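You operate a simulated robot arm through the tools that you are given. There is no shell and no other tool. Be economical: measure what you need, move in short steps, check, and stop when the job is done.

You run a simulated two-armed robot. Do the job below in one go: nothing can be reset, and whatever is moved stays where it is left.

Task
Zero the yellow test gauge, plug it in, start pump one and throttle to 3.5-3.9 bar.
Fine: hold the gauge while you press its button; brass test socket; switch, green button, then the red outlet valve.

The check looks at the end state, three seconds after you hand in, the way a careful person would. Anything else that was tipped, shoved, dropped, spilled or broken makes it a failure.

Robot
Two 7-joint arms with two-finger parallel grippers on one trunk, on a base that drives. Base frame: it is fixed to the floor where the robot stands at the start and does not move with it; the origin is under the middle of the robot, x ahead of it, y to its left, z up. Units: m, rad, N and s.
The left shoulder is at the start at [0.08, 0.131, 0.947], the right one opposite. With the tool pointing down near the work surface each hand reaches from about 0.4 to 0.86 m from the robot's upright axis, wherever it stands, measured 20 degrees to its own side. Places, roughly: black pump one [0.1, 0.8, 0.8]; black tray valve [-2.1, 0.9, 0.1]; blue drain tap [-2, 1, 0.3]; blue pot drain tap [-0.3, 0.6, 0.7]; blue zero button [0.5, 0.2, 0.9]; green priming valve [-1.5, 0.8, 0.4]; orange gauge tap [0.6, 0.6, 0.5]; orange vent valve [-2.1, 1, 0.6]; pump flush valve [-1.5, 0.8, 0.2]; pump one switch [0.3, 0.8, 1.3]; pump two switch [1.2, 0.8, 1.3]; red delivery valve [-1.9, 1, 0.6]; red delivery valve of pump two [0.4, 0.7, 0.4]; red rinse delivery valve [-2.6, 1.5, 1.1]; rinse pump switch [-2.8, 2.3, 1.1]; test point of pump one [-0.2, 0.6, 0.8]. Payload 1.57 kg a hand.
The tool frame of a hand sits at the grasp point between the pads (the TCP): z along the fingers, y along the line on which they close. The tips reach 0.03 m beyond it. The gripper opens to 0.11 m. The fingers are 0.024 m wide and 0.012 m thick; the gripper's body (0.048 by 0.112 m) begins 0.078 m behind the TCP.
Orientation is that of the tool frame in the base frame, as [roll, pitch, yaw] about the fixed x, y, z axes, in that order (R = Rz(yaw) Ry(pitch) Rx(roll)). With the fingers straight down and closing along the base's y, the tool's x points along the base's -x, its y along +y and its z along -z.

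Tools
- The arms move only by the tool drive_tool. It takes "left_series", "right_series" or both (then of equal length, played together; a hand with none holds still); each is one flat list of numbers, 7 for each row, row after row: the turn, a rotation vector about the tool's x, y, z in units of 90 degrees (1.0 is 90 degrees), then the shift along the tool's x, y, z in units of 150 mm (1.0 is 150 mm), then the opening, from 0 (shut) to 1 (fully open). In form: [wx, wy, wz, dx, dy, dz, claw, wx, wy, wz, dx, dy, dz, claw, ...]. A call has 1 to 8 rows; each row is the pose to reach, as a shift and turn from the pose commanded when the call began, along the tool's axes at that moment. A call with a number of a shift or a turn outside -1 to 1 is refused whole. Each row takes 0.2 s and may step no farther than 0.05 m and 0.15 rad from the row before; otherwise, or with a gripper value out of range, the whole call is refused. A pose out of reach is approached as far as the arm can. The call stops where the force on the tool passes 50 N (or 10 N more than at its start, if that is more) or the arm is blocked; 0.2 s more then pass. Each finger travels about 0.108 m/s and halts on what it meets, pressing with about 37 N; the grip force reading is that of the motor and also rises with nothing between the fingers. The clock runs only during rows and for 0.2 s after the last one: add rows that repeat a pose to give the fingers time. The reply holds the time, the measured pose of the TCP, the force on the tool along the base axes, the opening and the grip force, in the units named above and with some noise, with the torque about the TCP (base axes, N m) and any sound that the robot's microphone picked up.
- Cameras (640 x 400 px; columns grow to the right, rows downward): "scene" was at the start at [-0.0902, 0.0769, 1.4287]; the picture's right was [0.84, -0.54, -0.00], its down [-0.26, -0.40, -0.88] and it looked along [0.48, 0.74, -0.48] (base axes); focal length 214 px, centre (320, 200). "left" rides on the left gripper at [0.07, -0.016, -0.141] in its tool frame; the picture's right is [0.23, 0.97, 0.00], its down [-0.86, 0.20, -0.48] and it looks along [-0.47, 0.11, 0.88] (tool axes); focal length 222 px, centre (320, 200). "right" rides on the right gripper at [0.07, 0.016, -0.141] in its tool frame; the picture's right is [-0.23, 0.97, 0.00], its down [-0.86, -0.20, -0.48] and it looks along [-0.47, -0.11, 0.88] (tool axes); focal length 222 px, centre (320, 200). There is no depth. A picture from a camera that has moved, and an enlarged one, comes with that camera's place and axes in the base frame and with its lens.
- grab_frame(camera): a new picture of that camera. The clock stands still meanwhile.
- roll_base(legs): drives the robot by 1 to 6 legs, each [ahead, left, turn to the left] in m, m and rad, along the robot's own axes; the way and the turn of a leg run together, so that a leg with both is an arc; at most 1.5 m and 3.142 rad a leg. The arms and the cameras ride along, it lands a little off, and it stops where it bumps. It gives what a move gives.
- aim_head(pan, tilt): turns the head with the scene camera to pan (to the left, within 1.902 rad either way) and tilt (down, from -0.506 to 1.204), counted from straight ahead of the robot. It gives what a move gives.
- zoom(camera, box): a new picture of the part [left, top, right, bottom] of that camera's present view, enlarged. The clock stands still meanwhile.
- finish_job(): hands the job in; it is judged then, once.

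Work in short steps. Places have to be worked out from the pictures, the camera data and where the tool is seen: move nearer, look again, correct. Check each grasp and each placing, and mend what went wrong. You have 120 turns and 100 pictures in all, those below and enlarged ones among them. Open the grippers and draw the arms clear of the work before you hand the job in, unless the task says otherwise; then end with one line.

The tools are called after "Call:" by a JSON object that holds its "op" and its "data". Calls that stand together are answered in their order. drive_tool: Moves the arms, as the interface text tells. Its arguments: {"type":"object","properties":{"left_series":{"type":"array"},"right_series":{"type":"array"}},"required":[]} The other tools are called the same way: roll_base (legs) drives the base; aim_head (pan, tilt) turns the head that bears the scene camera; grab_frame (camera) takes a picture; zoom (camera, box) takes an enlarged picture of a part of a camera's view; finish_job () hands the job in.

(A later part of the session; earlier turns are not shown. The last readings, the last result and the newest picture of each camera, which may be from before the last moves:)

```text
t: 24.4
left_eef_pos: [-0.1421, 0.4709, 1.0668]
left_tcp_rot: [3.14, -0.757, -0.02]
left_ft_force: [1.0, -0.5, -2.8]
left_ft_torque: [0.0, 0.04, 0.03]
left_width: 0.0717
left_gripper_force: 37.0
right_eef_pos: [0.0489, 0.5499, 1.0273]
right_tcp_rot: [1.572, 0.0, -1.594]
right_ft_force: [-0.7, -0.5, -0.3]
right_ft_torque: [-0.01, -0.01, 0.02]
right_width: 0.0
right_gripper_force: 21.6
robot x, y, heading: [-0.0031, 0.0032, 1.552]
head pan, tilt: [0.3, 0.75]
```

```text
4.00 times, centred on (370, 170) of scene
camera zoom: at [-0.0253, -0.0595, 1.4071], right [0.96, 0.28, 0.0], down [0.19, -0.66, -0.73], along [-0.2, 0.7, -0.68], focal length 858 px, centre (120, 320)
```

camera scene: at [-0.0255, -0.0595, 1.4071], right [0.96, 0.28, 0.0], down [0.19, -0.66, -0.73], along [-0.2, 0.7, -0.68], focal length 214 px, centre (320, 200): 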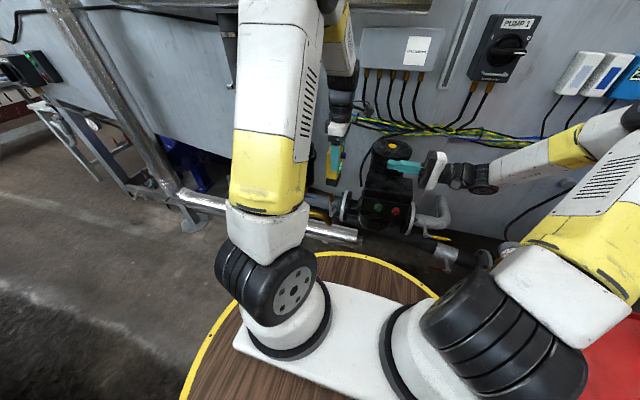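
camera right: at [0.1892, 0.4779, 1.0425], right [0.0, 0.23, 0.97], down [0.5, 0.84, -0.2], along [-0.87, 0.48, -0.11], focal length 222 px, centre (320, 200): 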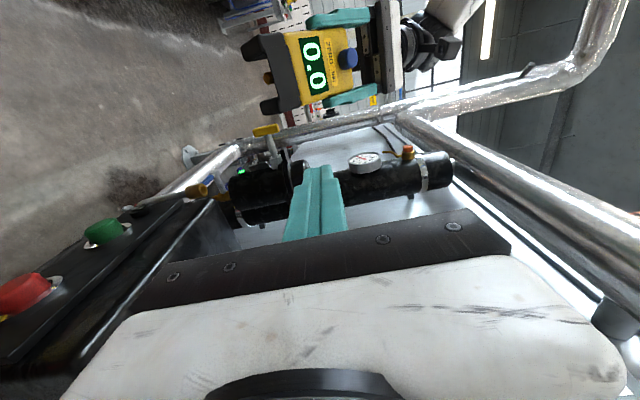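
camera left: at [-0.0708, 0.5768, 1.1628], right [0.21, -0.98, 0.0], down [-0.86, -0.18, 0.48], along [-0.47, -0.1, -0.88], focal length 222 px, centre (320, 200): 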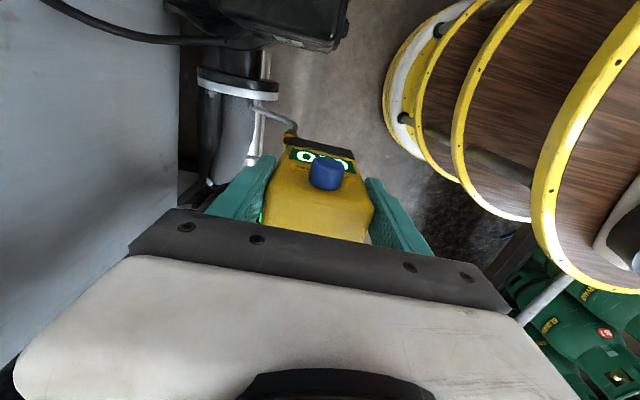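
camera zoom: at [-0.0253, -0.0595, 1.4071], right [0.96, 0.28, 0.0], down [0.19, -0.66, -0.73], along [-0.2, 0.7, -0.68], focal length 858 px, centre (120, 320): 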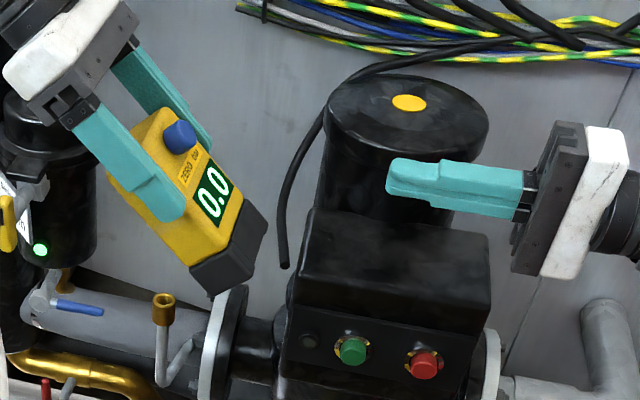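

Finger-tip reference suggests the plug tip is about 85–90 mm below the TCP on the tool axis. I tilt the gauge upright again in place.

Call:
{"op": "drive_tool", "data": {"left_series": [0, -0.08, 0, 0, 0, 0, 0.2, 0, -0.16, 0, 0, 0, 0, 0.2, 0, -0.24, 0, 0, 0, 0, 0.2, 0, -0.32, 0, 0, 0, 0, 0.2, 0, -0.4, 0, 0, 0, 0, 0.2, 0, -0.48, 0, 0, 0, 0, 0.2]}}

Call:
{"op": "zoom", "data": {"camera": "scene", "box": [290, 120, 450, 240]}}

```text
t: 25.8
left_eef_pos: [-0.1428, 0.4725, 1.0651]
left_tcp_rot: [-3.141, 0.001, -0.02]
left_ft_force: [-0.4, -1.5, -3.2]
left_ft_torque: [0.04, -0.02, 0.01]
left_width: 0.0717
left_gripper_force: 36.9
right_eef_pos: [0.0493, 0.5499, 1.0266]
right_tcp_rot: [1.572, 0.001, -1.592]
right_ft_force: [0.6, 0.1, 0.6]
right_ft_torque: [0.0, 0.0, -0.01]
right_width: 0.0
right_gripper_force: 21.7
robot x, y, heading: [0.0008, 0.0016, 1.554]
head pan, tilt: [0.3, 0.75]
```

```text
3.33 times, centred on (370, 180) of scene
camera zoom: at [-0.0257, -0.0596, 1.4071], right [0.96, 0.28, 0.0], down [0.19, -0.66, -0.73], along [-0.2, 0.7, -0.68], focal length 715 px, centre (153, 267)
```

zoom: 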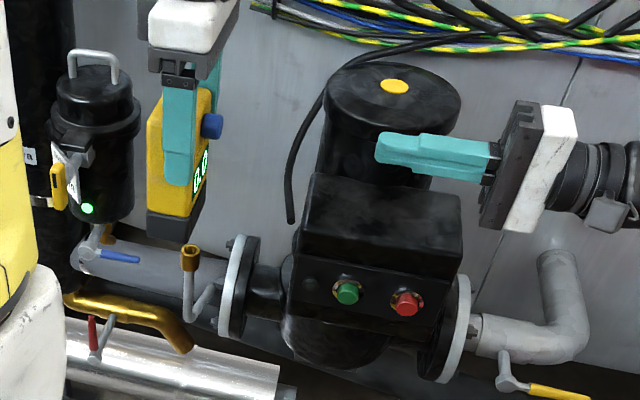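

Gauge is upright. Feet bottom measures ~0.09 m below the TCP and body centre ~7 mm toward −x of it. I move it above the socket with clearance.

Call:
{"op": "drive_tool", "data": {"left_series": [0, 0, 0, -0.03, -0.25, 0.05, 0.2, 0, 0, 0, -0.06, -0.5, 0.1, 0.2, 0, 0, 0, -0.1, -0.75, 0.25, 0.2, 0, 0, 0, -0.138, -0.894, 0.5, 0.2, 0, 0, 0, -0.138, -0.894, 0.7, 0.2]}}

Call:
{"op": "zoom", "data": {"camera": "scene", "box": [290, 140, 410, 240]}}

Call:
{"op": "zoom", "data": {"camera": "right", "box": [140, 80, 400, 260]}}

```text
t: 27.0
left_eef_pos: [-0.1617, 0.6049, 0.9608]
left_tcp_rot: [3.14, 0.0, -0.021]
left_ft_force: [0.6, 0.9, -1.9]
left_ft_torque: [0.02, -0.03, -0.01]
left_width: 0.0718
left_gripper_force: 37.2
right_eef_pos: [0.0492, 0.5498, 1.0272]
right_tcp_rot: [1.572, 0.0, -1.592]
right_ft_force: [-0.9, 0.3, 0.3]
right_ft_torque: [0.0, -0.01, -0.01]
right_width: 0.0
right_gripper_force: 21.3
robot x, y, heading: [0.0012, -0.0002, 1.553]
head pan, tilt: [0.3, 0.75]
```

```text
4.00 times, centred on (350, 190) of scene
camera zoom: at [-0.0255, -0.0597, 1.4071], right [0.96, 0.28, 0.0], down [0.19, -0.66, -0.73], along [-0.2, 0.7, -0.68], focal length 858 px, centre (200, 240)
```

zoom: 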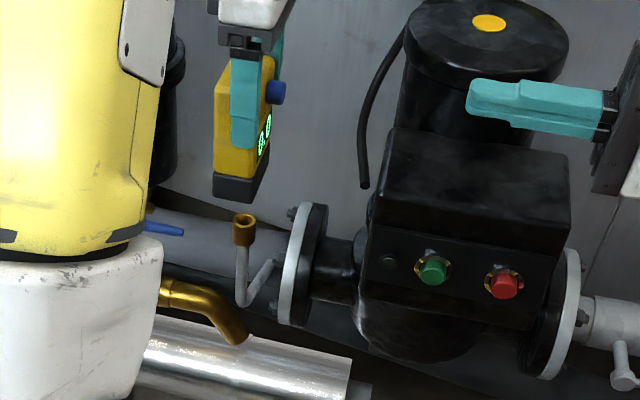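

```text
2.22 times, centred on (270, 170) of right
camera zoom: at [0.189, 0.4778, 1.0425], right [0.0, 0.23, 0.97], down [0.5, 0.84, -0.2], along [-0.87, 0.48, -0.11], focal length 494 px, centre (431, 267)
```

zoom: 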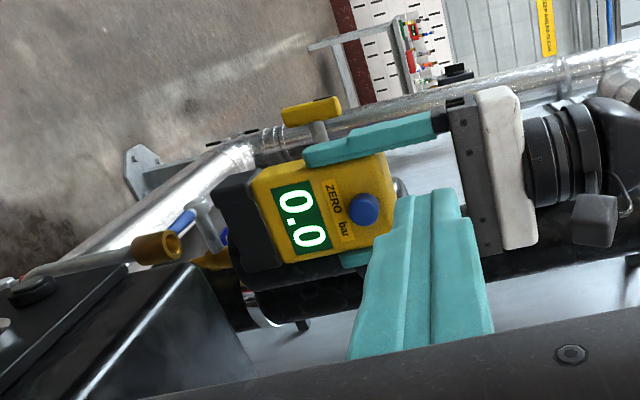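

Socket mouth re-measured at the same point [-0.168,0.607,0.803]. I zoom more closely on base vs socket to check lateral alignment.

Call:
{"op": "zoom", "data": {"camera": "right", "box": [190, 130, 290, 210]}}

Call:
{"op": "zoom", "data": {"camera": "scene", "box": [335, 150, 375, 210]}}

```text
5.00 times, centred on (240, 170) of right
camera zoom: at [0.189, 0.4778, 1.0425], right [0.0, 0.23, 0.97], down [0.5, 0.84, -0.2], along [-0.87, 0.48, -0.11], focal length 1111 px, centre (720, 350)
```

zoom: 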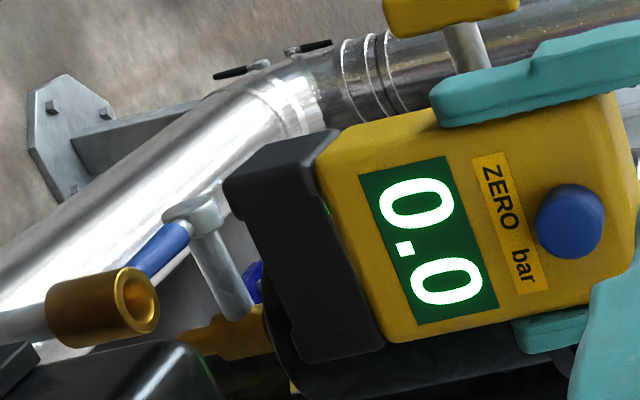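

```text
6.67 times, centred on (355, 180) of scene
camera zoom: at [-0.0255, -0.0597, 1.4071], right [0.96, 0.28, 0.0], down [0.19, -0.66, -0.73], along [-0.2, 0.7, -0.68], focal length 1430 px, centre (87, 333)
```

zoom: 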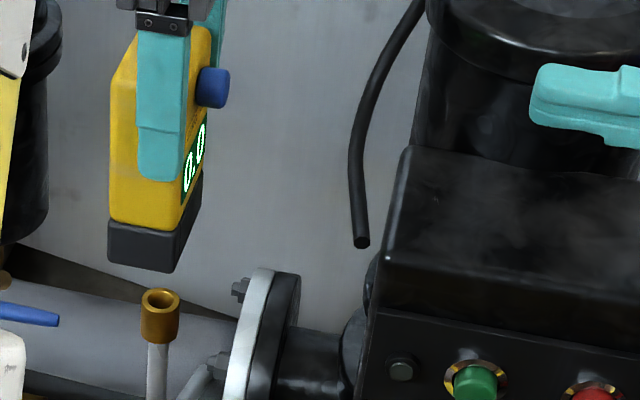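

Measured: base centre ≈ [-0.171,0.599], feet z ≈ 0.862; socket ≈ [-0.167,0.607]. I correct by +4 mm x and +7 mm y, and lower 45 mm.

Call:
{"op": "drive_tool", "data": {"left_series": [0, 0, 0, 0.026, -0.047, 0.1, 0.2, 0, 0, 0, 0.026, -0.047, 0.2, 0.2, 0, 0, 0, 0.026, -0.047, 0.3, 0.2]}}

Call:
{"op": "zoom", "data": {"camera": "right", "box": [180, 130, 280, 210]}}

Call:
{"op": "zoom", "data": {"camera": "scene", "box": [335, 160, 375, 210]}}

```text
t: 27.8
left_eef_pos: [-0.1589, 0.6129, 0.9162]
left_tcp_rot: [3.142, 0.0, -0.021]
left_ft_force: [0.4, 0.1, -2.3]
left_ft_torque: [0.01, -0.02, 0.01]
left_width: 0.0717
left_gripper_force: 36.9
right_eef_pos: [0.0483, 0.5504, 1.0275]
right_tcp_rot: [1.571, 0.0, -1.594]
right_ft_force: [0.2, 0.5, 0.0]
right_ft_torque: [0.03, 0.01, -0.02]
right_width: 0.0
right_gripper_force: 21.8
robot x, y, heading: [-0.0002, -0.0007, 1.552]
head pan, tilt: [0.3, 0.75]
```

```text
5.00 times, centred on (230, 170) of right
camera zoom: at [0.189, 0.4779, 1.0425], right [0.0, 0.23, 0.97], down [0.5, 0.84, -0.2], along [-0.87, 0.48, -0.11], focal length 1111 px, centre (770, 350)
```

zoom: 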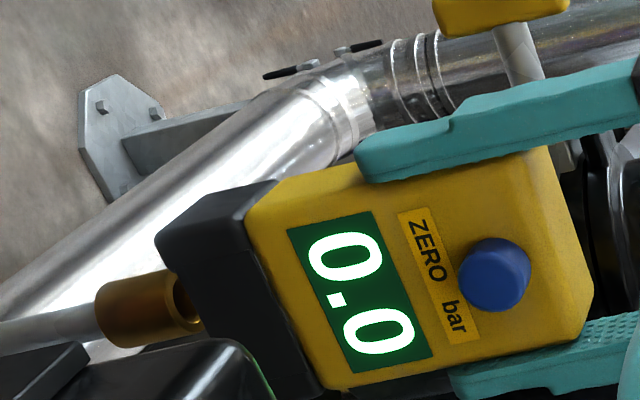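

```text
8.00 times, centred on (355, 185) of scene
camera zoom: at [-0.0255, -0.0595, 1.4071], right [0.96, 0.28, 0.0], down [0.19, -0.66, -0.73], along [-0.2, 0.7, -0.68], focal length 1716 px, centre (40, 320)
```

zoom: 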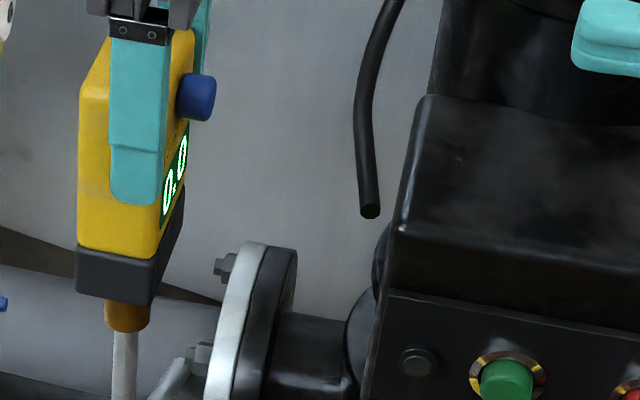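

Both views now put the plug over the socket within about 2 mm. I lower in small steps, watching the force.

Call:
{"op": "drive_tool", "data": {"left_series": [0, 0, 0, 0, 0, 0.03, 0.2, 0, 0, 0, 0, 0, 0.06, 0.2, 0, 0, 0, 0, 0, 0.09, 0.2, 0, 0, 0, 0, 0, 0.12, 0.2]}}

```text
t: 28.8
left_eef_pos: [-0.1574, 0.614, 0.8986]
left_tcp_rot: [3.141, 0.0, -0.019]
left_ft_force: [0.2, -1.1, -0.3]
left_ft_torque: [-0.08, -0.06, -0.01]
left_width: 0.0715
left_gripper_force: 37.1
right_eef_pos: [0.0483, 0.5501, 1.0275]
right_tcp_rot: [1.57, 0.0, -1.593]
right_ft_force: [0.0, -0.6, 0.8]
right_ft_torque: [-0.02, -0.06, 0.01]
right_width: 0.0
right_gripper_force: 21.4
robot x, y, heading: [-0.0011, 0.0017, 1.549]
head pan, tilt: [0.3, 0.75]
```

Barely any force yet at z 0.8986. I continue down.

Call:
{"op": "drive_tool", "data": {"left_series": [0, 0, 0, 0, 0, 0.03, 0.2, 0, 0, 0, 0, 0, 0.06, 0.2, 0, 0, 0, 0, 0, 0.09, 0.2, 0, 0, 0, 0, 0, 0.12, 0.2]}}

Call:
{"op": "zoom", "data": {"camera": "scene", "box": [335, 160, 375, 210]}}

Call:
{"op": "zoom", "data": {"camera": "right", "box": [160, 140, 260, 220]}}

```text
t: 29.8
left_eef_pos: [-0.1573, 0.6116, 0.8814]
left_tcp_rot: [3.138, -0.002, -0.02]
left_ft_force: [4.4, -22.7, 11.5]
left_ft_torque: [-1.88, -0.3, 0.25]
left_width: 0.0719
left_gripper_force: 37.2
right_eef_pos: [0.0502, 0.5493, 1.0285]
right_tcp_rot: [1.57, 0.0, -1.593]
right_ft_force: [-0.3, 0.8, -0.4]
right_ft_torque: [-0.02, 0.0, 0.02]
right_width: 0.0001
right_gripper_force: 21.3
robot x, y, heading: [0.0014, 0.0016, 1.548]
head pan, tilt: [0.3, 0.75]
```

```text
8.00 times, centred on (355, 185) of scene
camera zoom: at [-0.0251, -0.0608, 1.407], right [0.96, 0.28, 0.0], down [0.19, -0.66, -0.73], along [-0.2, 0.7, -0.68], focal length 1716 px, centre (40, 320)
```

zoom: 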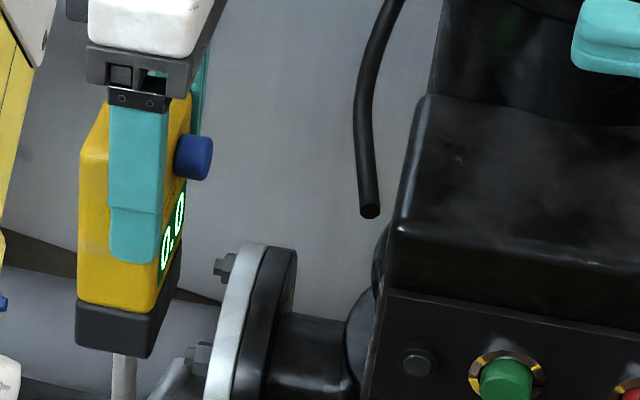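

```text
5.00 times, centred on (210, 180) of right
camera zoom: at [0.1893, 0.477, 1.0429], right [0.01, 0.23, 0.97], down [0.5, 0.85, -0.2], along [-0.87, 0.48, -0.11], focal length 1111 px, centre (870, 300)
```

zoom: 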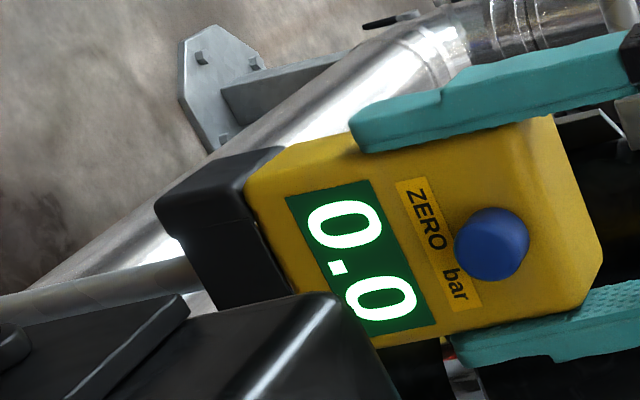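

The force is mostly −y (−23 N), so the plug is slightly too far in +y. I ease it 3 mm toward −y and read the force.

Call:
{"op": "drive_tool", "data": {"left_series": [0, 0, 0, 0, 0.01, 0, 0.2, 0, 0, 0, 0, 0.02, 0, 0.2]}}

```text
t: 30.4
left_eef_pos: [-0.157, 0.6102, 0.8808]
left_tcp_rot: [3.141, -0.001, -0.023]
left_ft_force: [7.0, -12.2, 4.6]
left_ft_torque: [-0.97, -0.46, 0.12]
left_width: 0.0719
left_gripper_force: 37.0
right_eef_pos: [0.0504, 0.5496, 1.0267]
right_tcp_rot: [1.571, 0.001, -1.591]
right_ft_force: [1.1, 0.2, 0.5]
right_ft_torque: [-0.01, -0.04, 0.0]
right_width: 0.0
right_gripper_force: 21.4
robot x, y, heading: [0.0017, 0.0007, 1.546]
head pan, tilt: [0.3, 0.75]
```

The force halved. I shift another 3 mm −y and 2 mm +x.

Call:
{"op": "drive_tool", "data": {"left_series": [0, 0, 0, 0.007, 0.01, 0, 0.2, 0, 0, 0, 0.014, 0.02, 0, 0.2, 0, 0, 0, 0.014, 0.022, 0, 0.2]}}

```text
t: 31.2
left_eef_pos: [-0.1564, 0.6086, 0.8798]
left_tcp_rot: [-3.139, 0.0, -0.021]
left_ft_force: [-0.6, 1.0, 2.1]
left_ft_torque: [0.03, 0.02, -0.03]
left_width: 0.0719
left_gripper_force: 37.3
right_eef_pos: [0.0488, 0.5504, 1.0281]
right_tcp_rot: [1.571, 0.0, -1.591]
right_ft_force: [0.3, 1.1, 0.6]
right_ft_torque: [-0.02, 0.01, 0.01]
right_width: 0.0001
right_gripper_force: 21.2
robot x, y, heading: [-0.0005, 0.0016, 1.552]
head pan, tilt: [0.3, 0.75]
```

Lateral force is gone, so the plug sits in the socket. I push down in small steps until it seats.

Call:
{"op": "drive_tool", "data": {"left_series": [0, 0, 0, 0, 0, 0.02, 0.2, 0, 0, 0, 0, 0, 0.04, 0.2, 0, 0, 0, 0, 0, 0.06, 0.2, 0, 0, 0, 0, 0, 0.08, 0.2, 0, 0, 0, 0, 0, 0.08, 0.2]}}

Call:
{"op": "zoom", "data": {"camera": "scene", "box": [325, 160, 375, 220]}}

```text
t: 32.4
left_eef_pos: [-0.1563, 0.6067, 0.869]
left_tcp_rot: [-3.138, -0.002, -0.022]
left_ft_force: [-2.8, -1.6, 32.5]
left_ft_torque: [-1.26, 0.02, 0.05]
left_width: 0.0718
left_gripper_force: 36.8
right_eef_pos: [0.0487, 0.5494, 1.0278]
right_tcp_rot: [1.571, 0.0, -1.592]
right_ft_force: [-0.2, -1.0, -0.2]
right_ft_torque: [0.01, 0.01, 0.0]
right_width: 0.0003
right_gripper_force: 21.3
robot x, y, heading: [-0.0006, 0.0024, 1.549]
head pan, tilt: [0.3, 0.75]
```

```text
6.67 times, centred on (350, 190) of scene
camera zoom: at [-0.0253, -0.0605, 1.407], right [0.96, 0.28, 0.0], down [0.19, -0.66, -0.73], along [-0.2, 0.7, -0.68], focal length 1430 px, centre (120, 267)
```

zoom: 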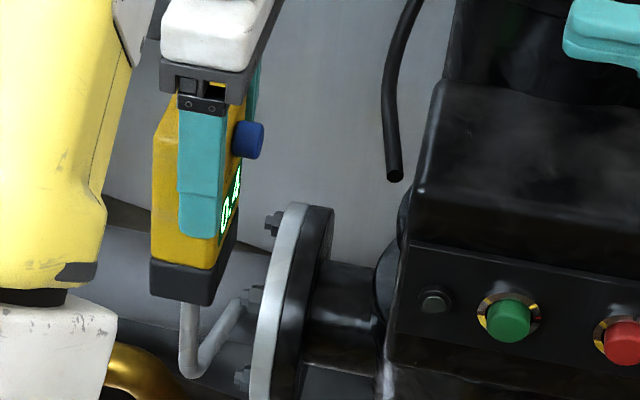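

Resistance of 32 N with some tilt torque. I check the display and the fit from the right camera.

Call:
{"op": "zoom", "data": {"camera": "right", "box": [140, 120, 280, 230]}}

Call:
{"op": "zoom", "data": {"camera": "scene", "box": [335, 180, 360, 210]}}

```text
3.64 times, centred on (210, 175) of right
camera zoom: at [0.1892, 0.4772, 1.0428], right [0.0, 0.23, 0.97], down [0.5, 0.85, -0.2], along [-0.87, 0.48, -0.11], focal length 808 px, centre (720, 291)
```

zoom: 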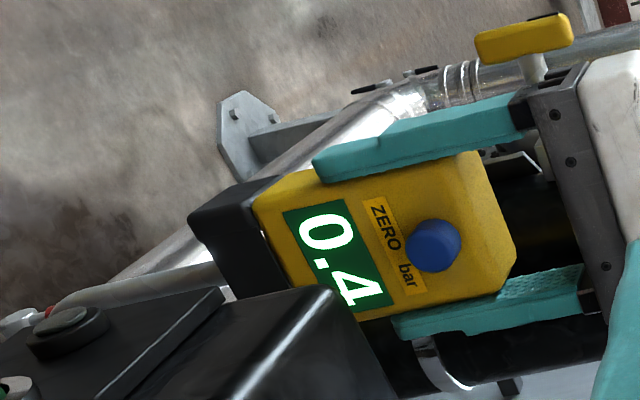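

```text
13.33 times, centred on (348, 195) of scene
camera zoom: at [-0.0253, -0.0605, 1.407], right [0.96, 0.28, 0.0], down [0.19, -0.66, -0.73], along [-0.2, 0.7, -0.68], focal length 2860 px, centre (-47, 267)
```

zoom: 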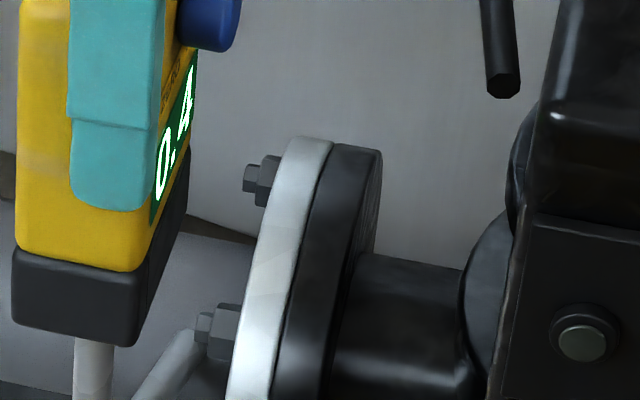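

The gauge now reads 0.4 bar, so it is connected to the line. One more small push to be sure it is seated.

Call:
{"op": "drive_tool", "data": {"left_series": [0, 0, 0, 0, 0, 0.015, 0.2, 0, 0, 0, 0, 0, 0.03, 0.2]}}

```text
t: 33.0
left_eef_pos: [-0.1547, 0.6072, 0.8656]
left_tcp_rot: [-3.138, -0.001, -0.02]
left_ft_force: [-3.4, 1.0, 41.5]
left_ft_torque: [-1.2, 0.12, 0.06]
left_width: 0.0719
left_gripper_force: 37.1
right_eef_pos: [0.0483, 0.5488, 1.0276]
right_tcp_rot: [1.57, 0.001, -1.591]
right_ft_force: [-0.3, -0.4, 0.5]
right_ft_torque: [0.0, 0.0, 0.01]
right_width: 0.0
right_gripper_force: 21.5
robot x, y, heading: [-0.0002, 0.0017, 1.546]
head pan, tilt: [0.3, 0.75]
```

It moved about 3 mm more with little extra force; I push 3 mm further to find the true stop.

Call:
{"op": "drive_tool", "data": {"left_series": [0, 0, 0, 0, 0, 0.01, 0.2, 0, 0, 0, 0, 0, 0.02, 0.2]}}

Call:
{"op": "zoom", "data": {"camera": "right", "box": [140, 120, 280, 230]}}

Call:
{"op": "zoom", "data": {"camera": "scene", "box": [325, 160, 375, 220]}}

```text
t: 33.4
left_eef_pos: [-0.1564, 0.6072, 0.8658]
left_tcp_rot: [-3.139, -0.001, -0.021]
left_ft_force: [0.4, -6.7, 15.8]
left_ft_torque: [-0.58, 0.35, 0.06]
left_width: 0.0718
left_gripper_force: 37.1
right_eef_pos: [0.0494, 0.5488, 1.0285]
right_tcp_rot: [1.571, 0.001, -1.591]
right_ft_force: [0.7, 0.1, 0.1]
right_ft_torque: [0.0, -0.01, 0.05]
right_width: 0.0
right_gripper_force: 21.5
robot x, y, heading: [0.0007, -0.001, 1.546]
head pan, tilt: [0.3, 0.75]
stopped in row 1 (left hand): the force on the tool passed its limit at 55 N (the readings are from after the stop); the commanded pose is now the measured one
```

```text
3.64 times, centred on (210, 175) of right
camera zoom: at [0.1891, 0.4773, 1.0426], right [0.01, 0.23, 0.97], down [0.5, 0.85, -0.2], along [-0.87, 0.48, -0.11], focal length 808 px, centre (720, 291)
```

zoom: 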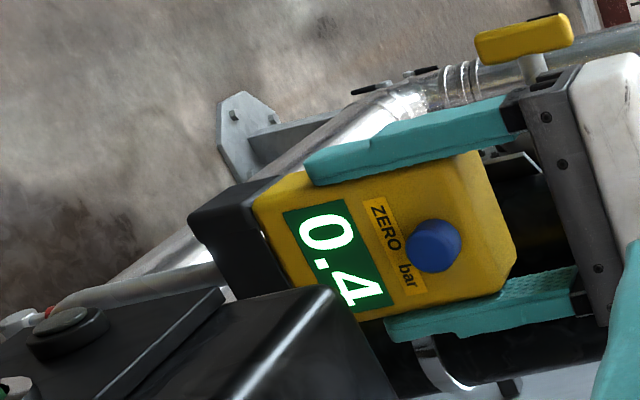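

```text
6.67 times, centred on (350, 190) of scene
camera zoom: at [-0.0253, -0.0603, 1.407], right [0.96, 0.28, 0.0], down [0.19, -0.66, -0.73], along [-0.2, 0.7, -0.68], focal length 1430 px, centre (120, 267)
```

zoom: 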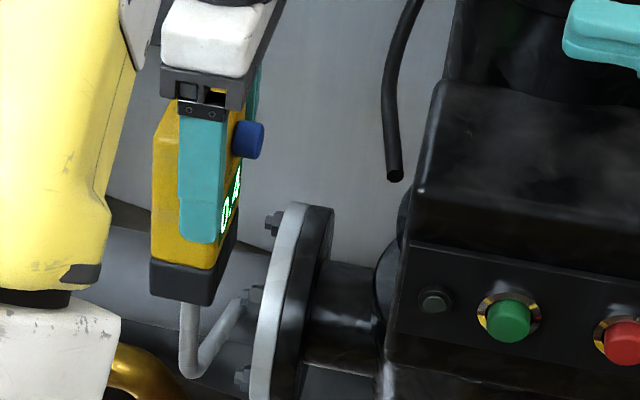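

The gauge no longer moves (the fingers slid on it), so it is seated at the stop. I open the left hand and lift straight up.

Call:
{"op": "drive_tool", "data": {"left_series": [0, 0, 0, 0, 0, 0, 0.8, 0, 0, 0, 0, 0, 0, 0.85, 0, 0, 0, 0, 0, -0.2, 0.85, 0, 0, 0, 0, 0, -0.5, 0.85, 0, 0, 0, 0, 0, -0.8, 0.85, 0, 0, 0, 0, 0, -1, 0.85]}}

Call:
{"op": "grab_frame", "data": {"camera": "right"}}

Call:
{"op": "grab_frame", "data": {"camera": "scene"}}

```text
t: 34.8
left_eef_pos: [-0.1553, 0.6083, 1.0167]
left_tcp_rot: [-3.14, 0.001, -0.021]
left_ft_force: [-0.1, 0.3, -0.9]
left_ft_torque: [0.0, 0.02, -0.01]
left_width: 0.0933
left_gripper_force: 0.1
right_eef_pos: [0.0492, 0.5497, 1.0268]
right_tcp_rot: [1.57, 0.001, -1.593]
right_ft_force: [-0.1, 0.1, -0.1]
right_ft_torque: [0.01, 0.03, 0.04]
right_width: 0.0001
right_gripper_force: 21.4
robot x, y, heading: [0.0015, -0.0007, 1.554]
head pan, tilt: [0.3, 0.75]
```

```text
47 pictures are left
camera right: at [0.1891, 0.4781, 1.0424], right [0.0, 0.23, 0.97], down [0.5, 0.84, -0.2], along [-0.87, 0.48, -0.11], focal length 222 px, centre (320, 200)
```

right: 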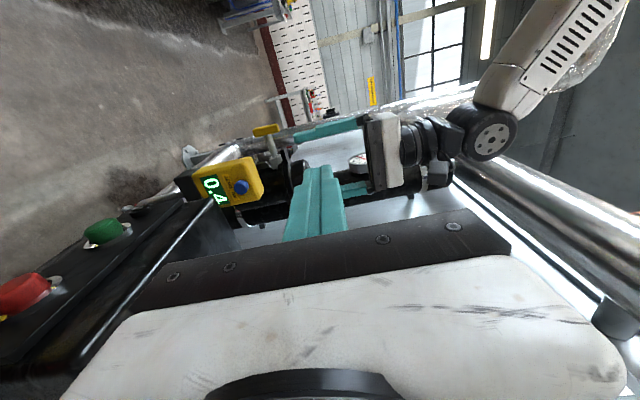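

```text
46 pictures are left
camera scene: at [-0.0255, -0.0593, 1.4071], right [0.96, 0.28, 0.0], down [0.19, -0.66, -0.73], along [-0.2, 0.7, -0.68], focal length 214 px, centre (320, 200)
```

scene: 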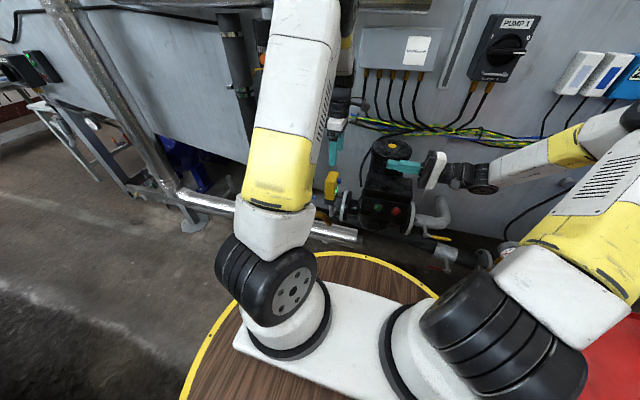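

Gauge stays plugged and reads 0.4. Now the switch: I draw the left hand back, and raise and turn the right hand to point at the wall.

Call:
{"op": "drive_tool", "data": {"right_series": [0, -0.09, 0, 0, 0.125, -0.08, 0, 0, -0.18, 0, 0, 0.25, -0.16, 0, 0, -0.27, 0, 0, 0.375, -0.24, 0, 0, -0.36, 0, 0, 0.5, -0.32, 0, 0, -0.45, 0, 0, 0.625, -0.4, 0, 0, -0.54, 0, 0, 0.75, -0.48, 0, 0, -0.63, 0, 0, 0.875, -0.56, 0, 0, -0.72, 0, 0, 1, -0.64, 0], "left_series": [0, 0, 0, 0, 0.1, 0, 0.85, 0, 0, 0, 0, 0.2, 0, 0.85, 0, 0, 0, 0, 0.3, 0, 0.85, 0, 0, 0, 0, 0.4, 0, 0.85, 0, 0, 0, 0, 0.5, 0, 0.85, 0, 0, 0, 0, 0.6, 0, 0.85, 0, 0, 0, 0, 0.7, 0, 0.85, 0, 0, 0, 0, 0.8, 0, 0.85]}}

Call:
{"op": "aim_head", "data": {"pan": -0.2, "tilt": 0.25}}

Call:
{"op": "grab_frame", "data": {"camera": "scene"}}

```text
t: 36.6
left_eef_pos: [-0.1594, 0.4879, 1.0145]
left_tcp_rot: [-3.141, 0.001, -0.02]
left_ft_force: [-0.1, 0.5, -0.1]
left_ft_torque: [-0.03, 0.0, 0.0]
left_width: 0.0937
left_gripper_force: 0.0
right_eef_pos: [0.1495, 0.5594, 1.18]
right_tcp_rot: [1.572, 0.0, -2.723]
right_ft_force: [-0.1, -0.1, -0.2]
right_ft_torque: [0.03, 0.02, 0.04]
right_width: 0.0
right_gripper_force: 20.7
right hand out of reach, approached as far as the arm can: row 8
robot x, y, heading: [-0.0007, -0.001, 1.548]
head pan, tilt: [0.3, 0.75]
```

```text
t: 37.5
left_eef_pos: [-0.1598, 0.487, 1.0139]
left_tcp_rot: [-3.14, -0.001, -0.021]
left_ft_force: [0.3, 0.0, -0.4]
left_ft_torque: [-0.01, 0.01, -0.03]
left_width: 0.0934
left_gripper_force: 0.1
right_eef_pos: [0.1504, 0.5572, 1.1807]
right_tcp_rot: [1.571, 0.0, -2.72]
right_ft_force: [-0.4, 0.3, 0.0]
right_ft_torque: [-0.01, 0.0, -0.01]
right_width: 0.0
right_gripper_force: 21.0
robot x, y, heading: [-0.0012, -0.0001, 1.55]
head pan, tilt: [-0.201, 0.25]
```

```text
45 pictures are left
camera scene: at [0.0178, -0.0481, 1.4521], right [0.98, -0.22, 0.0], down [-0.05, -0.24, -0.97], along [0.21, 0.95, -0.25], focal length 214 px, centre (320, 200)
```

scene: 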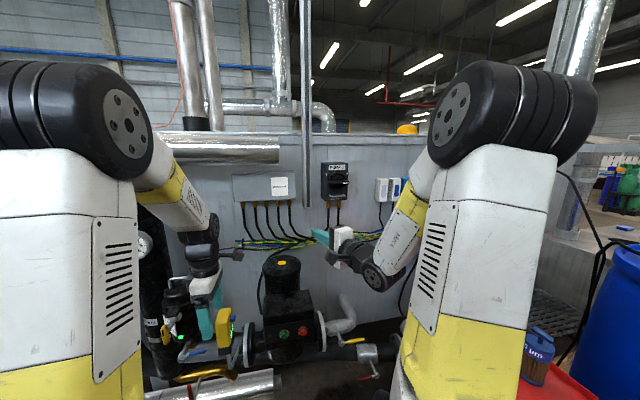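

The right hand now points mostly to the wall. I zoom on the switch to see its positions.

Call:
{"op": "zoom", "data": {"camera": "scene", "box": [300, 150, 370, 210]}}

Call:
{"op": "grab_frame", "data": {"camera": "right"}}

```text
6.67 times, centred on (335, 180) of scene
camera zoom: at [0.0178, -0.0481, 1.4521], right [0.98, -0.22, 0.0], down [-0.05, -0.24, -0.97], along [0.21, 0.95, -0.25], focal length 1430 px, centre (220, 333)
```

zoom: 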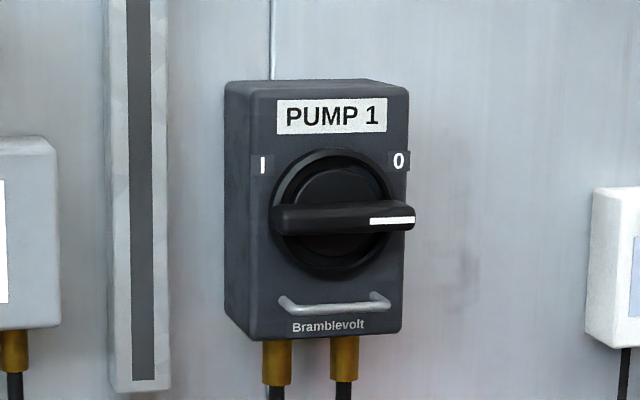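

```text
43 pictures are left
camera right: at [0.144, 0.4017, 1.1961], right [0.21, 0.09, 0.97], down [0.98, -0.09, -0.2], along [0.07, 0.99, -0.11], focal length 222 px, centre (320, 200)
```

right: 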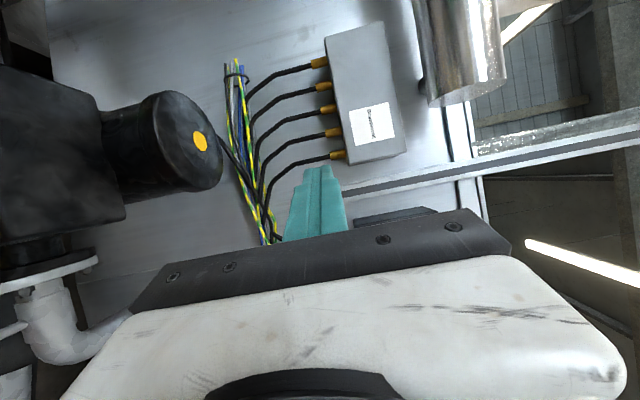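

Handle bar is horizontal, centre about [0.29,0.82,1.30], pointer at 0 (right), "I" to the left. I move the right hand toward a pre-grasp in front of it.

Call:
{"op": "drive_tool", "data": {"right_series": [0, 0, 0, -0.14, 0.2, 0.03, 0.2, 0, 0, 0, -0.28, 0.4, 0.06, 0.4, 0, 0, 0, -0.42, 0.6, 0.09, 0.5, 0, 0, 0, -0.563, 0.8, 0.113, 0.5]}}

```text
t: 38.5
left_eef_pos: [-0.1588, 0.4876, 1.0153]
left_tcp_rot: [-3.139, 0.001, -0.02]
left_ft_force: [-0.1, 0.3, 0.2]
left_ft_torque: [0.0, 0.01, 0.01]
left_width: 0.0935
left_gripper_force: 0.0
right_eef_pos: [0.2175, 0.6071, 1.2993]
right_tcp_rot: [1.572, 0.0, -2.724]
right_ft_force: [0.2, 0.1, -0.2]
right_ft_torque: [-0.03, 0.0, 0.01]
right_width: 0.0549
right_gripper_force: 0.0
robot x, y, heading: [-0.0016, 0.002, 1.551]
head pan, tilt: [-0.201, 0.25]
```

Call:
{"op": "drive_tool", "data": {"right_series": [0, -0.066, 0, -0.167, 0, 0.077, 0.5, 0, -0.133, 0, -0.334, 0, 0.154, 0.5, 0, -0.2, 0, -0.5, 0, 0.23, 0.5, 0, -0.266, 0, -0.668, 0, 0.307, 0.5]}}

Call:
{"op": "grab_frame", "data": {"camera": "right"}}

Call:
{"op": "zoom", "data": {"camera": "scene", "box": [290, 140, 380, 220]}}

```text
t: 39.5
left_eef_pos: [-0.1581, 0.4862, 1.0146]
left_tcp_rot: [-3.139, 0.0, -0.022]
left_ft_force: [0.0, -0.3, 0.4]
left_ft_torque: [0.05, 0.02, 0.0]
left_width: 0.0931
left_gripper_force: 0.1
right_eef_pos: [0.2898, 0.6916, 1.3015]
right_tcp_rot: [1.57, 0.001, 3.141]
right_ft_force: [0.1, 0.0, 0.2]
right_ft_torque: [-0.02, 0.01, 0.0]
right_width: 0.0546
right_gripper_force: 0.0
robot x, y, heading: [-0.0036, -0.003, 1.546]
head pan, tilt: [-0.201, 0.25]
```

```text
42 pictures are left
camera right: at [0.2209, 0.5511, 1.316], right [0.23, 0.0, 0.97], down [0.86, -0.48, -0.2], along [0.47, 0.88, -0.11], focal length 222 px, centre (320, 200)
```

right: 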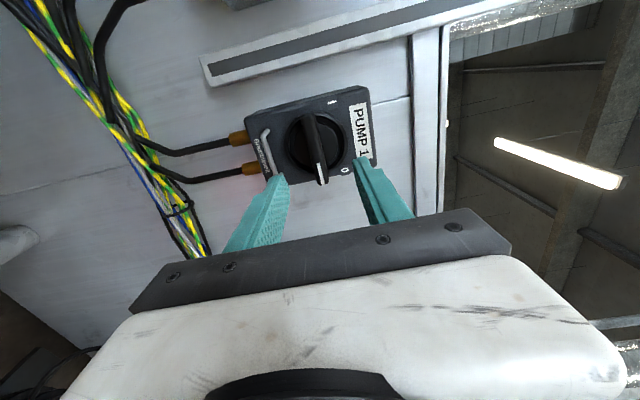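

```text
5.00 times, centred on (335, 180) of scene
camera zoom: at [0.0178, -0.0484, 1.4521], right [0.98, -0.22, 0.0], down [-0.05, -0.24, -0.97], along [0.21, 0.95, -0.25], focal length 1072 px, centre (245, 300)
```

zoom: 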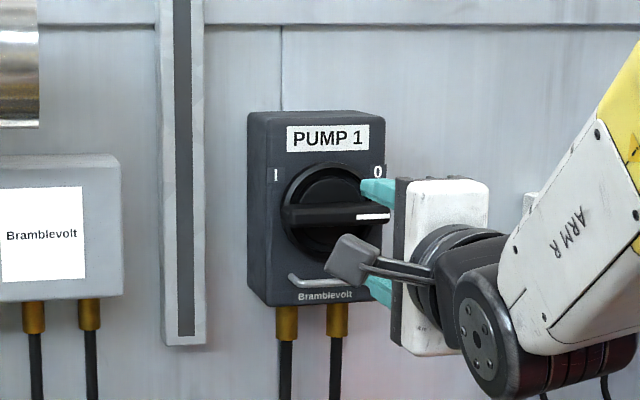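

Handle centre ≈ [0.293,0.82,1.297]. I advance 90 mm with the fingers above and below the bar and look again.

Call:
{"op": "drive_tool", "data": {"right_series": [0, 0, 0, -0.02, -0.03, 0.2, 0.5, 0, 0, 0, -0.02, -0.03, 0.4, 0.5, 0, 0, 0, -0.02, -0.03, 0.6, 0.5]}}

Call:
{"op": "zoom", "data": {"camera": "right", "box": [220, 60, 440, 220]}}

Call:
{"op": "zoom", "data": {"camera": "scene", "box": [300, 150, 370, 210]}}

```text
t: 40.3
left_eef_pos: [-0.1575, 0.4857, 1.015]
left_tcp_rot: [-3.138, 0.0, -0.02]
left_ft_force: [0.7, -0.9, 0.5]
left_ft_torque: [0.06, 0.0, -0.01]
left_width: 0.0937
left_gripper_force: 0.0
right_eef_pos: [0.2929, 0.7819, 1.2969]
right_tcp_rot: [1.572, -0.002, 3.14]
right_ft_force: [-0.1, -0.5, 0.2]
right_ft_torque: [-0.01, 0.02, -0.01]
right_width: 0.0551
right_gripper_force: 0.0
robot x, y, heading: [-0.0019, -0.0015, 1.549]
head pan, tilt: [-0.201, 0.25]
```

```text
2.50 times, centred on (330, 140) of right
camera zoom: at [0.2233, 0.6391, 1.3114], right [0.23, 0.0, 0.97], down [0.86, -0.48, -0.2], along [0.47, 0.88, -0.11], focal length 555 px, centre (295, 350)
```

zoom: 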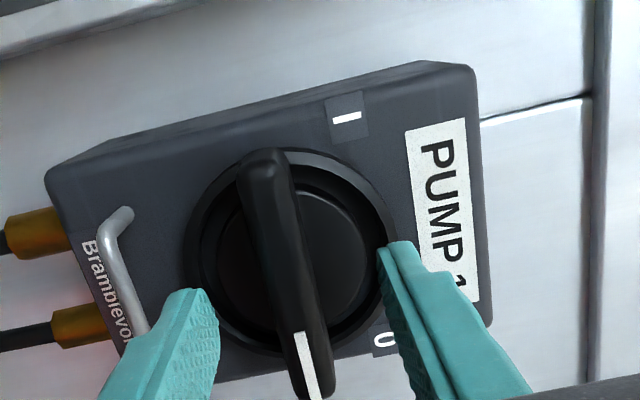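

```text
6.67 times, centred on (335, 180) of scene
camera zoom: at [0.0179, -0.0485, 1.4521], right [0.98, -0.22, 0.0], down [-0.05, -0.24, -0.97], along [0.21, 0.95, -0.25], focal length 1430 px, centre (220, 333)
```

zoom: 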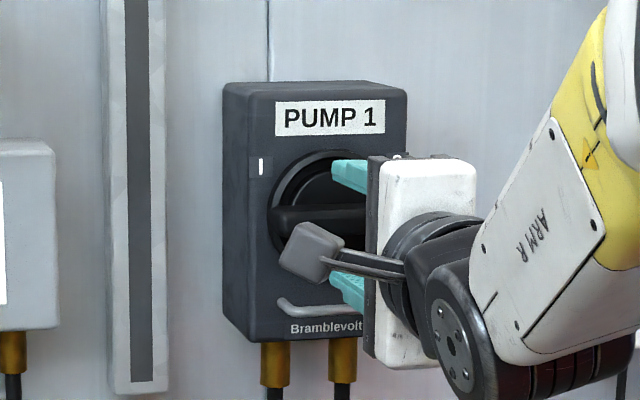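

Fingers straddle the bar at its centre. I advance 18 mm more and close on it.

Call:
{"op": "drive_tool", "data": {"right_series": [0, 0, 0, 0, -0.01, 0.06, 0.5, 0, 0, 0, 0, -0.01, 0.12, 0.5, 0, 0, 0, 0, -0.01, 0.12, 0.05, 0, 0, 0, 0, -0.01, 0.12, 0.05, 0, 0, 0, 0, -0.01, 0.12, 0.05]}}

Call:
{"op": "zoom", "data": {"camera": "right", "box": [220, 60, 440, 220]}}

```text
t: 41.5
left_eef_pos: [-0.1589, 0.487, 1.0143]
left_tcp_rot: [-3.141, 0.001, -0.02]
left_ft_force: [0.5, -0.1, 0.1]
left_ft_torque: [0.0, 0.03, 0.01]
left_width: 0.0937
left_gripper_force: 0.1
right_eef_pos: [0.2916, 0.7974, 1.2942]
right_tcp_rot: [1.57, 0.001, -3.14]
right_ft_force: [-0.5, 1.1, 0.8]
right_ft_torque: [0.05, -0.02, 0.0]
right_width: 0.0167
right_gripper_force: 32.2
robot x, y, heading: [-0.0027, 0.0016, 1.549]
head pan, tilt: [-0.201, 0.25]
```

```text
2.50 times, centred on (330, 140) of right
camera zoom: at [0.2237, 0.6564, 1.309], right [0.23, 0.0, 0.97], down [0.86, -0.48, -0.2], along [0.46, 0.88, -0.11], focal length 555 px, centre (295, 350)
```

zoom: 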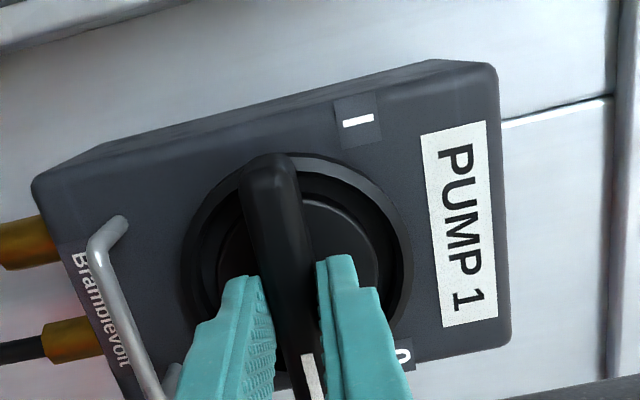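

Bar gripped (16.7 mm). The knob axis appears ~8 mm left of my grip, so I rotate counter-clockwise toward "I" along a small arc, 64° first.

Call:
{"op": "drive_tool", "data": {"right_series": [0, 0, -0.089, 0.0005, 0.0074, 0, 0.05, 0, 0, -0.178, 0.002, 0.0147, 0, 0.05, 0, 0, -0.267, 0.0046, 0.0217, 0, 0.05, 0, 0, -0.356, 0.008, 0.0283, 0, 0.05, 0, 0, -0.444, 0.0125, 0.0343, 0, 0.05, 0, 0, -0.533, 0.0176, 0.0396, 0, 0.05, 0, 0, -0.622, 0.0235, 0.0442, 0, 0.05, 0, 0, -0.711, 0.03, 0.0479, 0, 0.05]}}

Call:
{"op": "zoom", "data": {"camera": "scene", "box": [290, 140, 380, 220]}}

```text
t: 43.3
left_eef_pos: [-0.1578, 0.489, 1.0145]
left_tcp_rot: [-3.141, 0.001, -0.023]
left_ft_force: [0.3, -0.2, -0.9]
left_ft_torque: [-0.02, -0.02, -0.02]
left_width: 0.0933
left_gripper_force: 0.0
right_eef_pos: [0.2941, 0.7984, 1.3016]
right_tcp_rot: [1.575, 1.117, 3.14]
right_ft_force: [19.8, 2.6, -16.1]
right_ft_torque: [-0.09, -0.08, -0.45]
right_width: 0.0268
right_gripper_force: 11.9
robot x, y, heading: [-0.0001, 0.0008, 1.55]
head pan, tilt: [-0.201, 0.25]
```

```text
5.00 times, centred on (335, 180) of scene
camera zoom: at [0.0195, -0.0471, 1.4522], right [0.98, -0.22, 0.0], down [-0.06, -0.24, -0.97], along [0.21, 0.94, -0.25], focal length 1072 px, centre (245, 300)
```

zoom: 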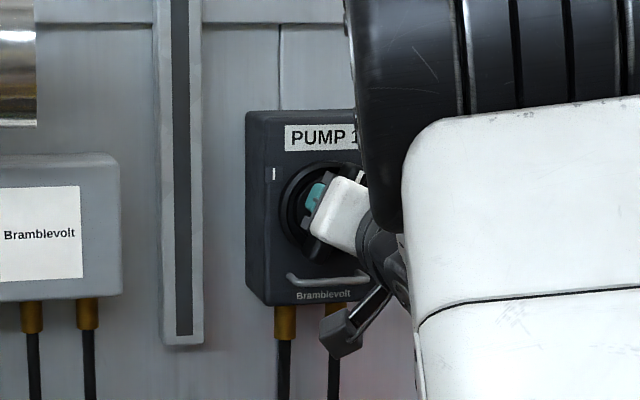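

The fingers have been forced open to 27 mm with side forces, so my pivot or the direction is off. I look with the right camera.

Call:
{"op": "grab_frame", "data": {"camera": "right"}}

```text
36 pictures are left
camera right: at [0.2487, 0.657, 1.2451], right [-0.78, 0.01, 0.63], down [0.55, -0.48, 0.68], along [0.31, 0.88, 0.37], focal length 222 px, centre (320, 200)
```

right: 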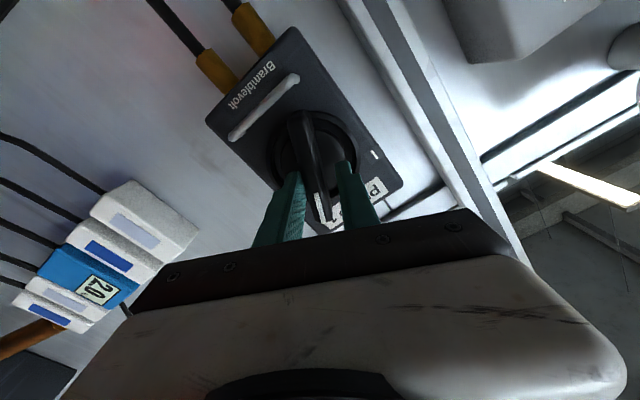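

The handle did turn about 60° (it looks near-aligned in the hand frame); the fingers just got off centre. I reopen and re-grip it in place.

Call:
{"op": "drive_tool", "data": {"right_series": [0, 0, 0, 0, 0, 0, 0.5, 0, 0, 0, 0, 0, 0, 0.5, 0, 0, 0, 0, 0, 0, 0.05, 0, 0, 0, 0, 0, 0, 0.05, 0, 0, 0, 0, 0, 0, 0.05]}}

Call:
{"op": "zoom", "data": {"camera": "right", "box": [200, 20, 420, 240]}}

```text
t: 44.5
left_eef_pos: [-0.157, 0.4874, 1.0136]
left_tcp_rot: [-3.14, 0.0, -0.021]
left_ft_force: [-0.1, 0.3, -0.2]
left_ft_torque: [-0.02, -0.01, 0.0]
left_width: 0.0936
left_gripper_force: 0.0
right_eef_pos: [0.2925, 0.7976, 1.3011]
right_tcp_rot: [1.577, 1.114, -3.137]
right_ft_force: [20.6, 1.3, -9.7]
right_ft_torque: [-0.37, -0.09, -0.29]
right_width: 0.0262
right_gripper_force: 11.7
robot x, y, heading: [0.0002, -0.0039, 1.55]
head pan, tilt: [-0.201, 0.25]
```

```text
1.82 times, centred on (310, 130) of right
camera zoom: at [0.2482, 0.6565, 1.244], right [-0.77, 0.01, 0.63], down [0.55, -0.48, 0.68], along [0.31, 0.88, 0.37], focal length 404 px, centre (338, 327)
```

zoom: 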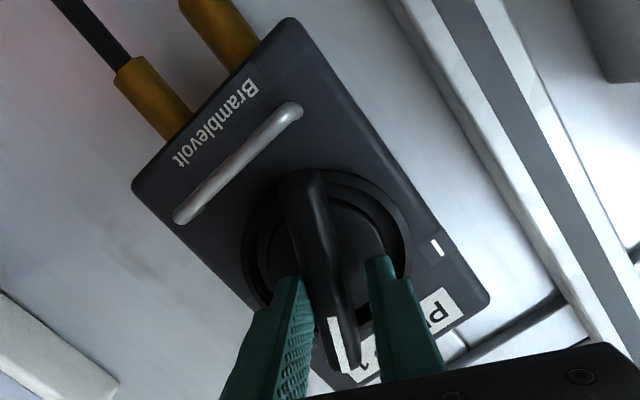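

The bar follows the hand; the finger on the +x side is pushing it against a detent. I carry on turning another 32°, with a slight push to −x.

Call:
{"op": "drive_tool", "data": {"right_series": [0, 0, -0.09, 0.004, 0.013, 0, 0.05, 0, 0, -0.18, 0.008, 0.026, 0, 0.05, 0, 0, -0.27, 0.012, 0.04, 0, 0.05, 0, 0, -0.36, 0.017, 0.05, 0, 0.05, 0, 0, -0.36, 0.017, 0.05, 0, 0.05]}}

Call:
{"op": "zoom", "data": {"camera": "right", "box": [200, 20, 420, 240]}}

```text
t: 45.7
left_eef_pos: [-0.1563, 0.4876, 1.0138]
left_tcp_rot: [-3.141, 0.001, -0.02]
left_ft_force: [0.1, -0.1, -0.1]
left_ft_torque: [-0.01, 0.0, 0.01]
left_width: 0.0934
left_gripper_force: 0.1
right_eef_pos: [0.2895, 0.7973, 1.3017]
right_tcp_rot: [-1.62, 1.458, -0.06]
right_ft_force: [32.3, 2.3, -13.5]
right_ft_torque: [-0.23, 0.68, -0.51]
right_width: 0.033
right_gripper_force: 15.2
robot x, y, heading: [0.002, 0.0005, 1.549]
head pan, tilt: [-0.201, 0.25]
```

```text
1.82 times, centred on (310, 130) of right
camera zoom: at [0.2798, 0.6561, 1.2291], right [-0.99, 0.01, 0.12], down [0.1, -0.47, 0.87], along [0.07, 0.88, 0.47], focal length 404 px, centre (338, 327)
```

zoom: 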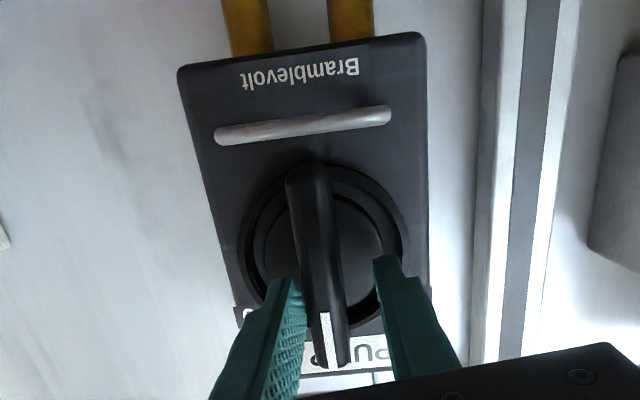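

The handle now points straight up (~90°) and resists more. I check the pump's indicator lamp to see whether it has power, before turning further.

Call:
{"op": "zoom", "data": {"camera": "scene", "box": [210, 290, 330, 370]}}

```text
5.00 times, centred on (270, 330) of scene
camera zoom: at [0.0201, -0.0473, 1.4521], right [0.98, -0.22, 0.0], down [-0.06, -0.24, -0.97], along [0.21, 0.95, -0.25], focal length 1072 px, centre (570, -450)
```

zoom: 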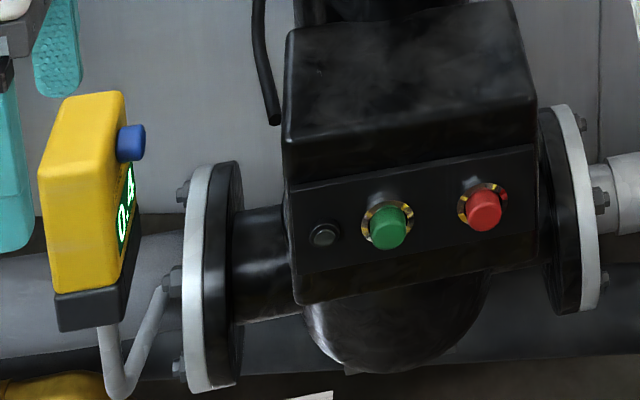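

Lamp is still dark, so "I" lies further round. I open, centre on the knob axis (~[0.289, z 1.290]) and re-grip.

Call:
{"op": "drive_tool", "data": {"right_series": [0, 0, 0, 0, -0.03, 0, 0.5, 0, 0, 0, 0.036, -0.046, 0, 0.5, 0, 0, 0, 0.072, -0.046, 0, 0.5, 0, 0, 0, 0.072, -0.046, 0, 0.05, 0, 0, 0, 0.072, -0.046, 0, 0.05, 0, 0, 0, 0.072, -0.046, 0, 0.05]}}

Call:
{"op": "zoom", "data": {"camera": "right", "box": [200, 20, 420, 240]}}

```text
t: 47.1
left_eef_pos: [-0.158, 0.4872, 1.0151]
left_tcp_rot: [-3.139, 0.0, -0.021]
left_ft_force: [-0.2, 0.4, 0.3]
left_ft_torque: [-0.01, 0.0, -0.02]
left_width: 0.0934
left_gripper_force: 0.0
right_eef_pos: [0.2931, 0.7973, 1.2932]
right_tcp_rot: [-1.569, 1.461, 0.0]
right_ft_force: [20.6, -0.1, 4.1]
right_ft_torque: [0.18, 0.24, -0.36]
right_width: 0.0243
right_gripper_force: 10.8
robot x, y, heading: [-0.0033, 0.0007, 1.548]
head pan, tilt: [-0.201, 0.25]
```

```text
1.82 times, centred on (310, 130) of right
camera zoom: at [0.285, 0.656, 1.2207], right [-0.99, 0.0, 0.12], down [0.1, -0.48, 0.87], along [0.06, 0.88, 0.48], focal length 404 px, centre (338, 327)
```

zoom: 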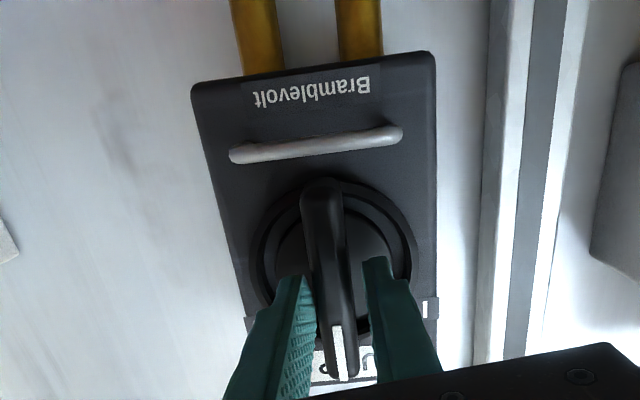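

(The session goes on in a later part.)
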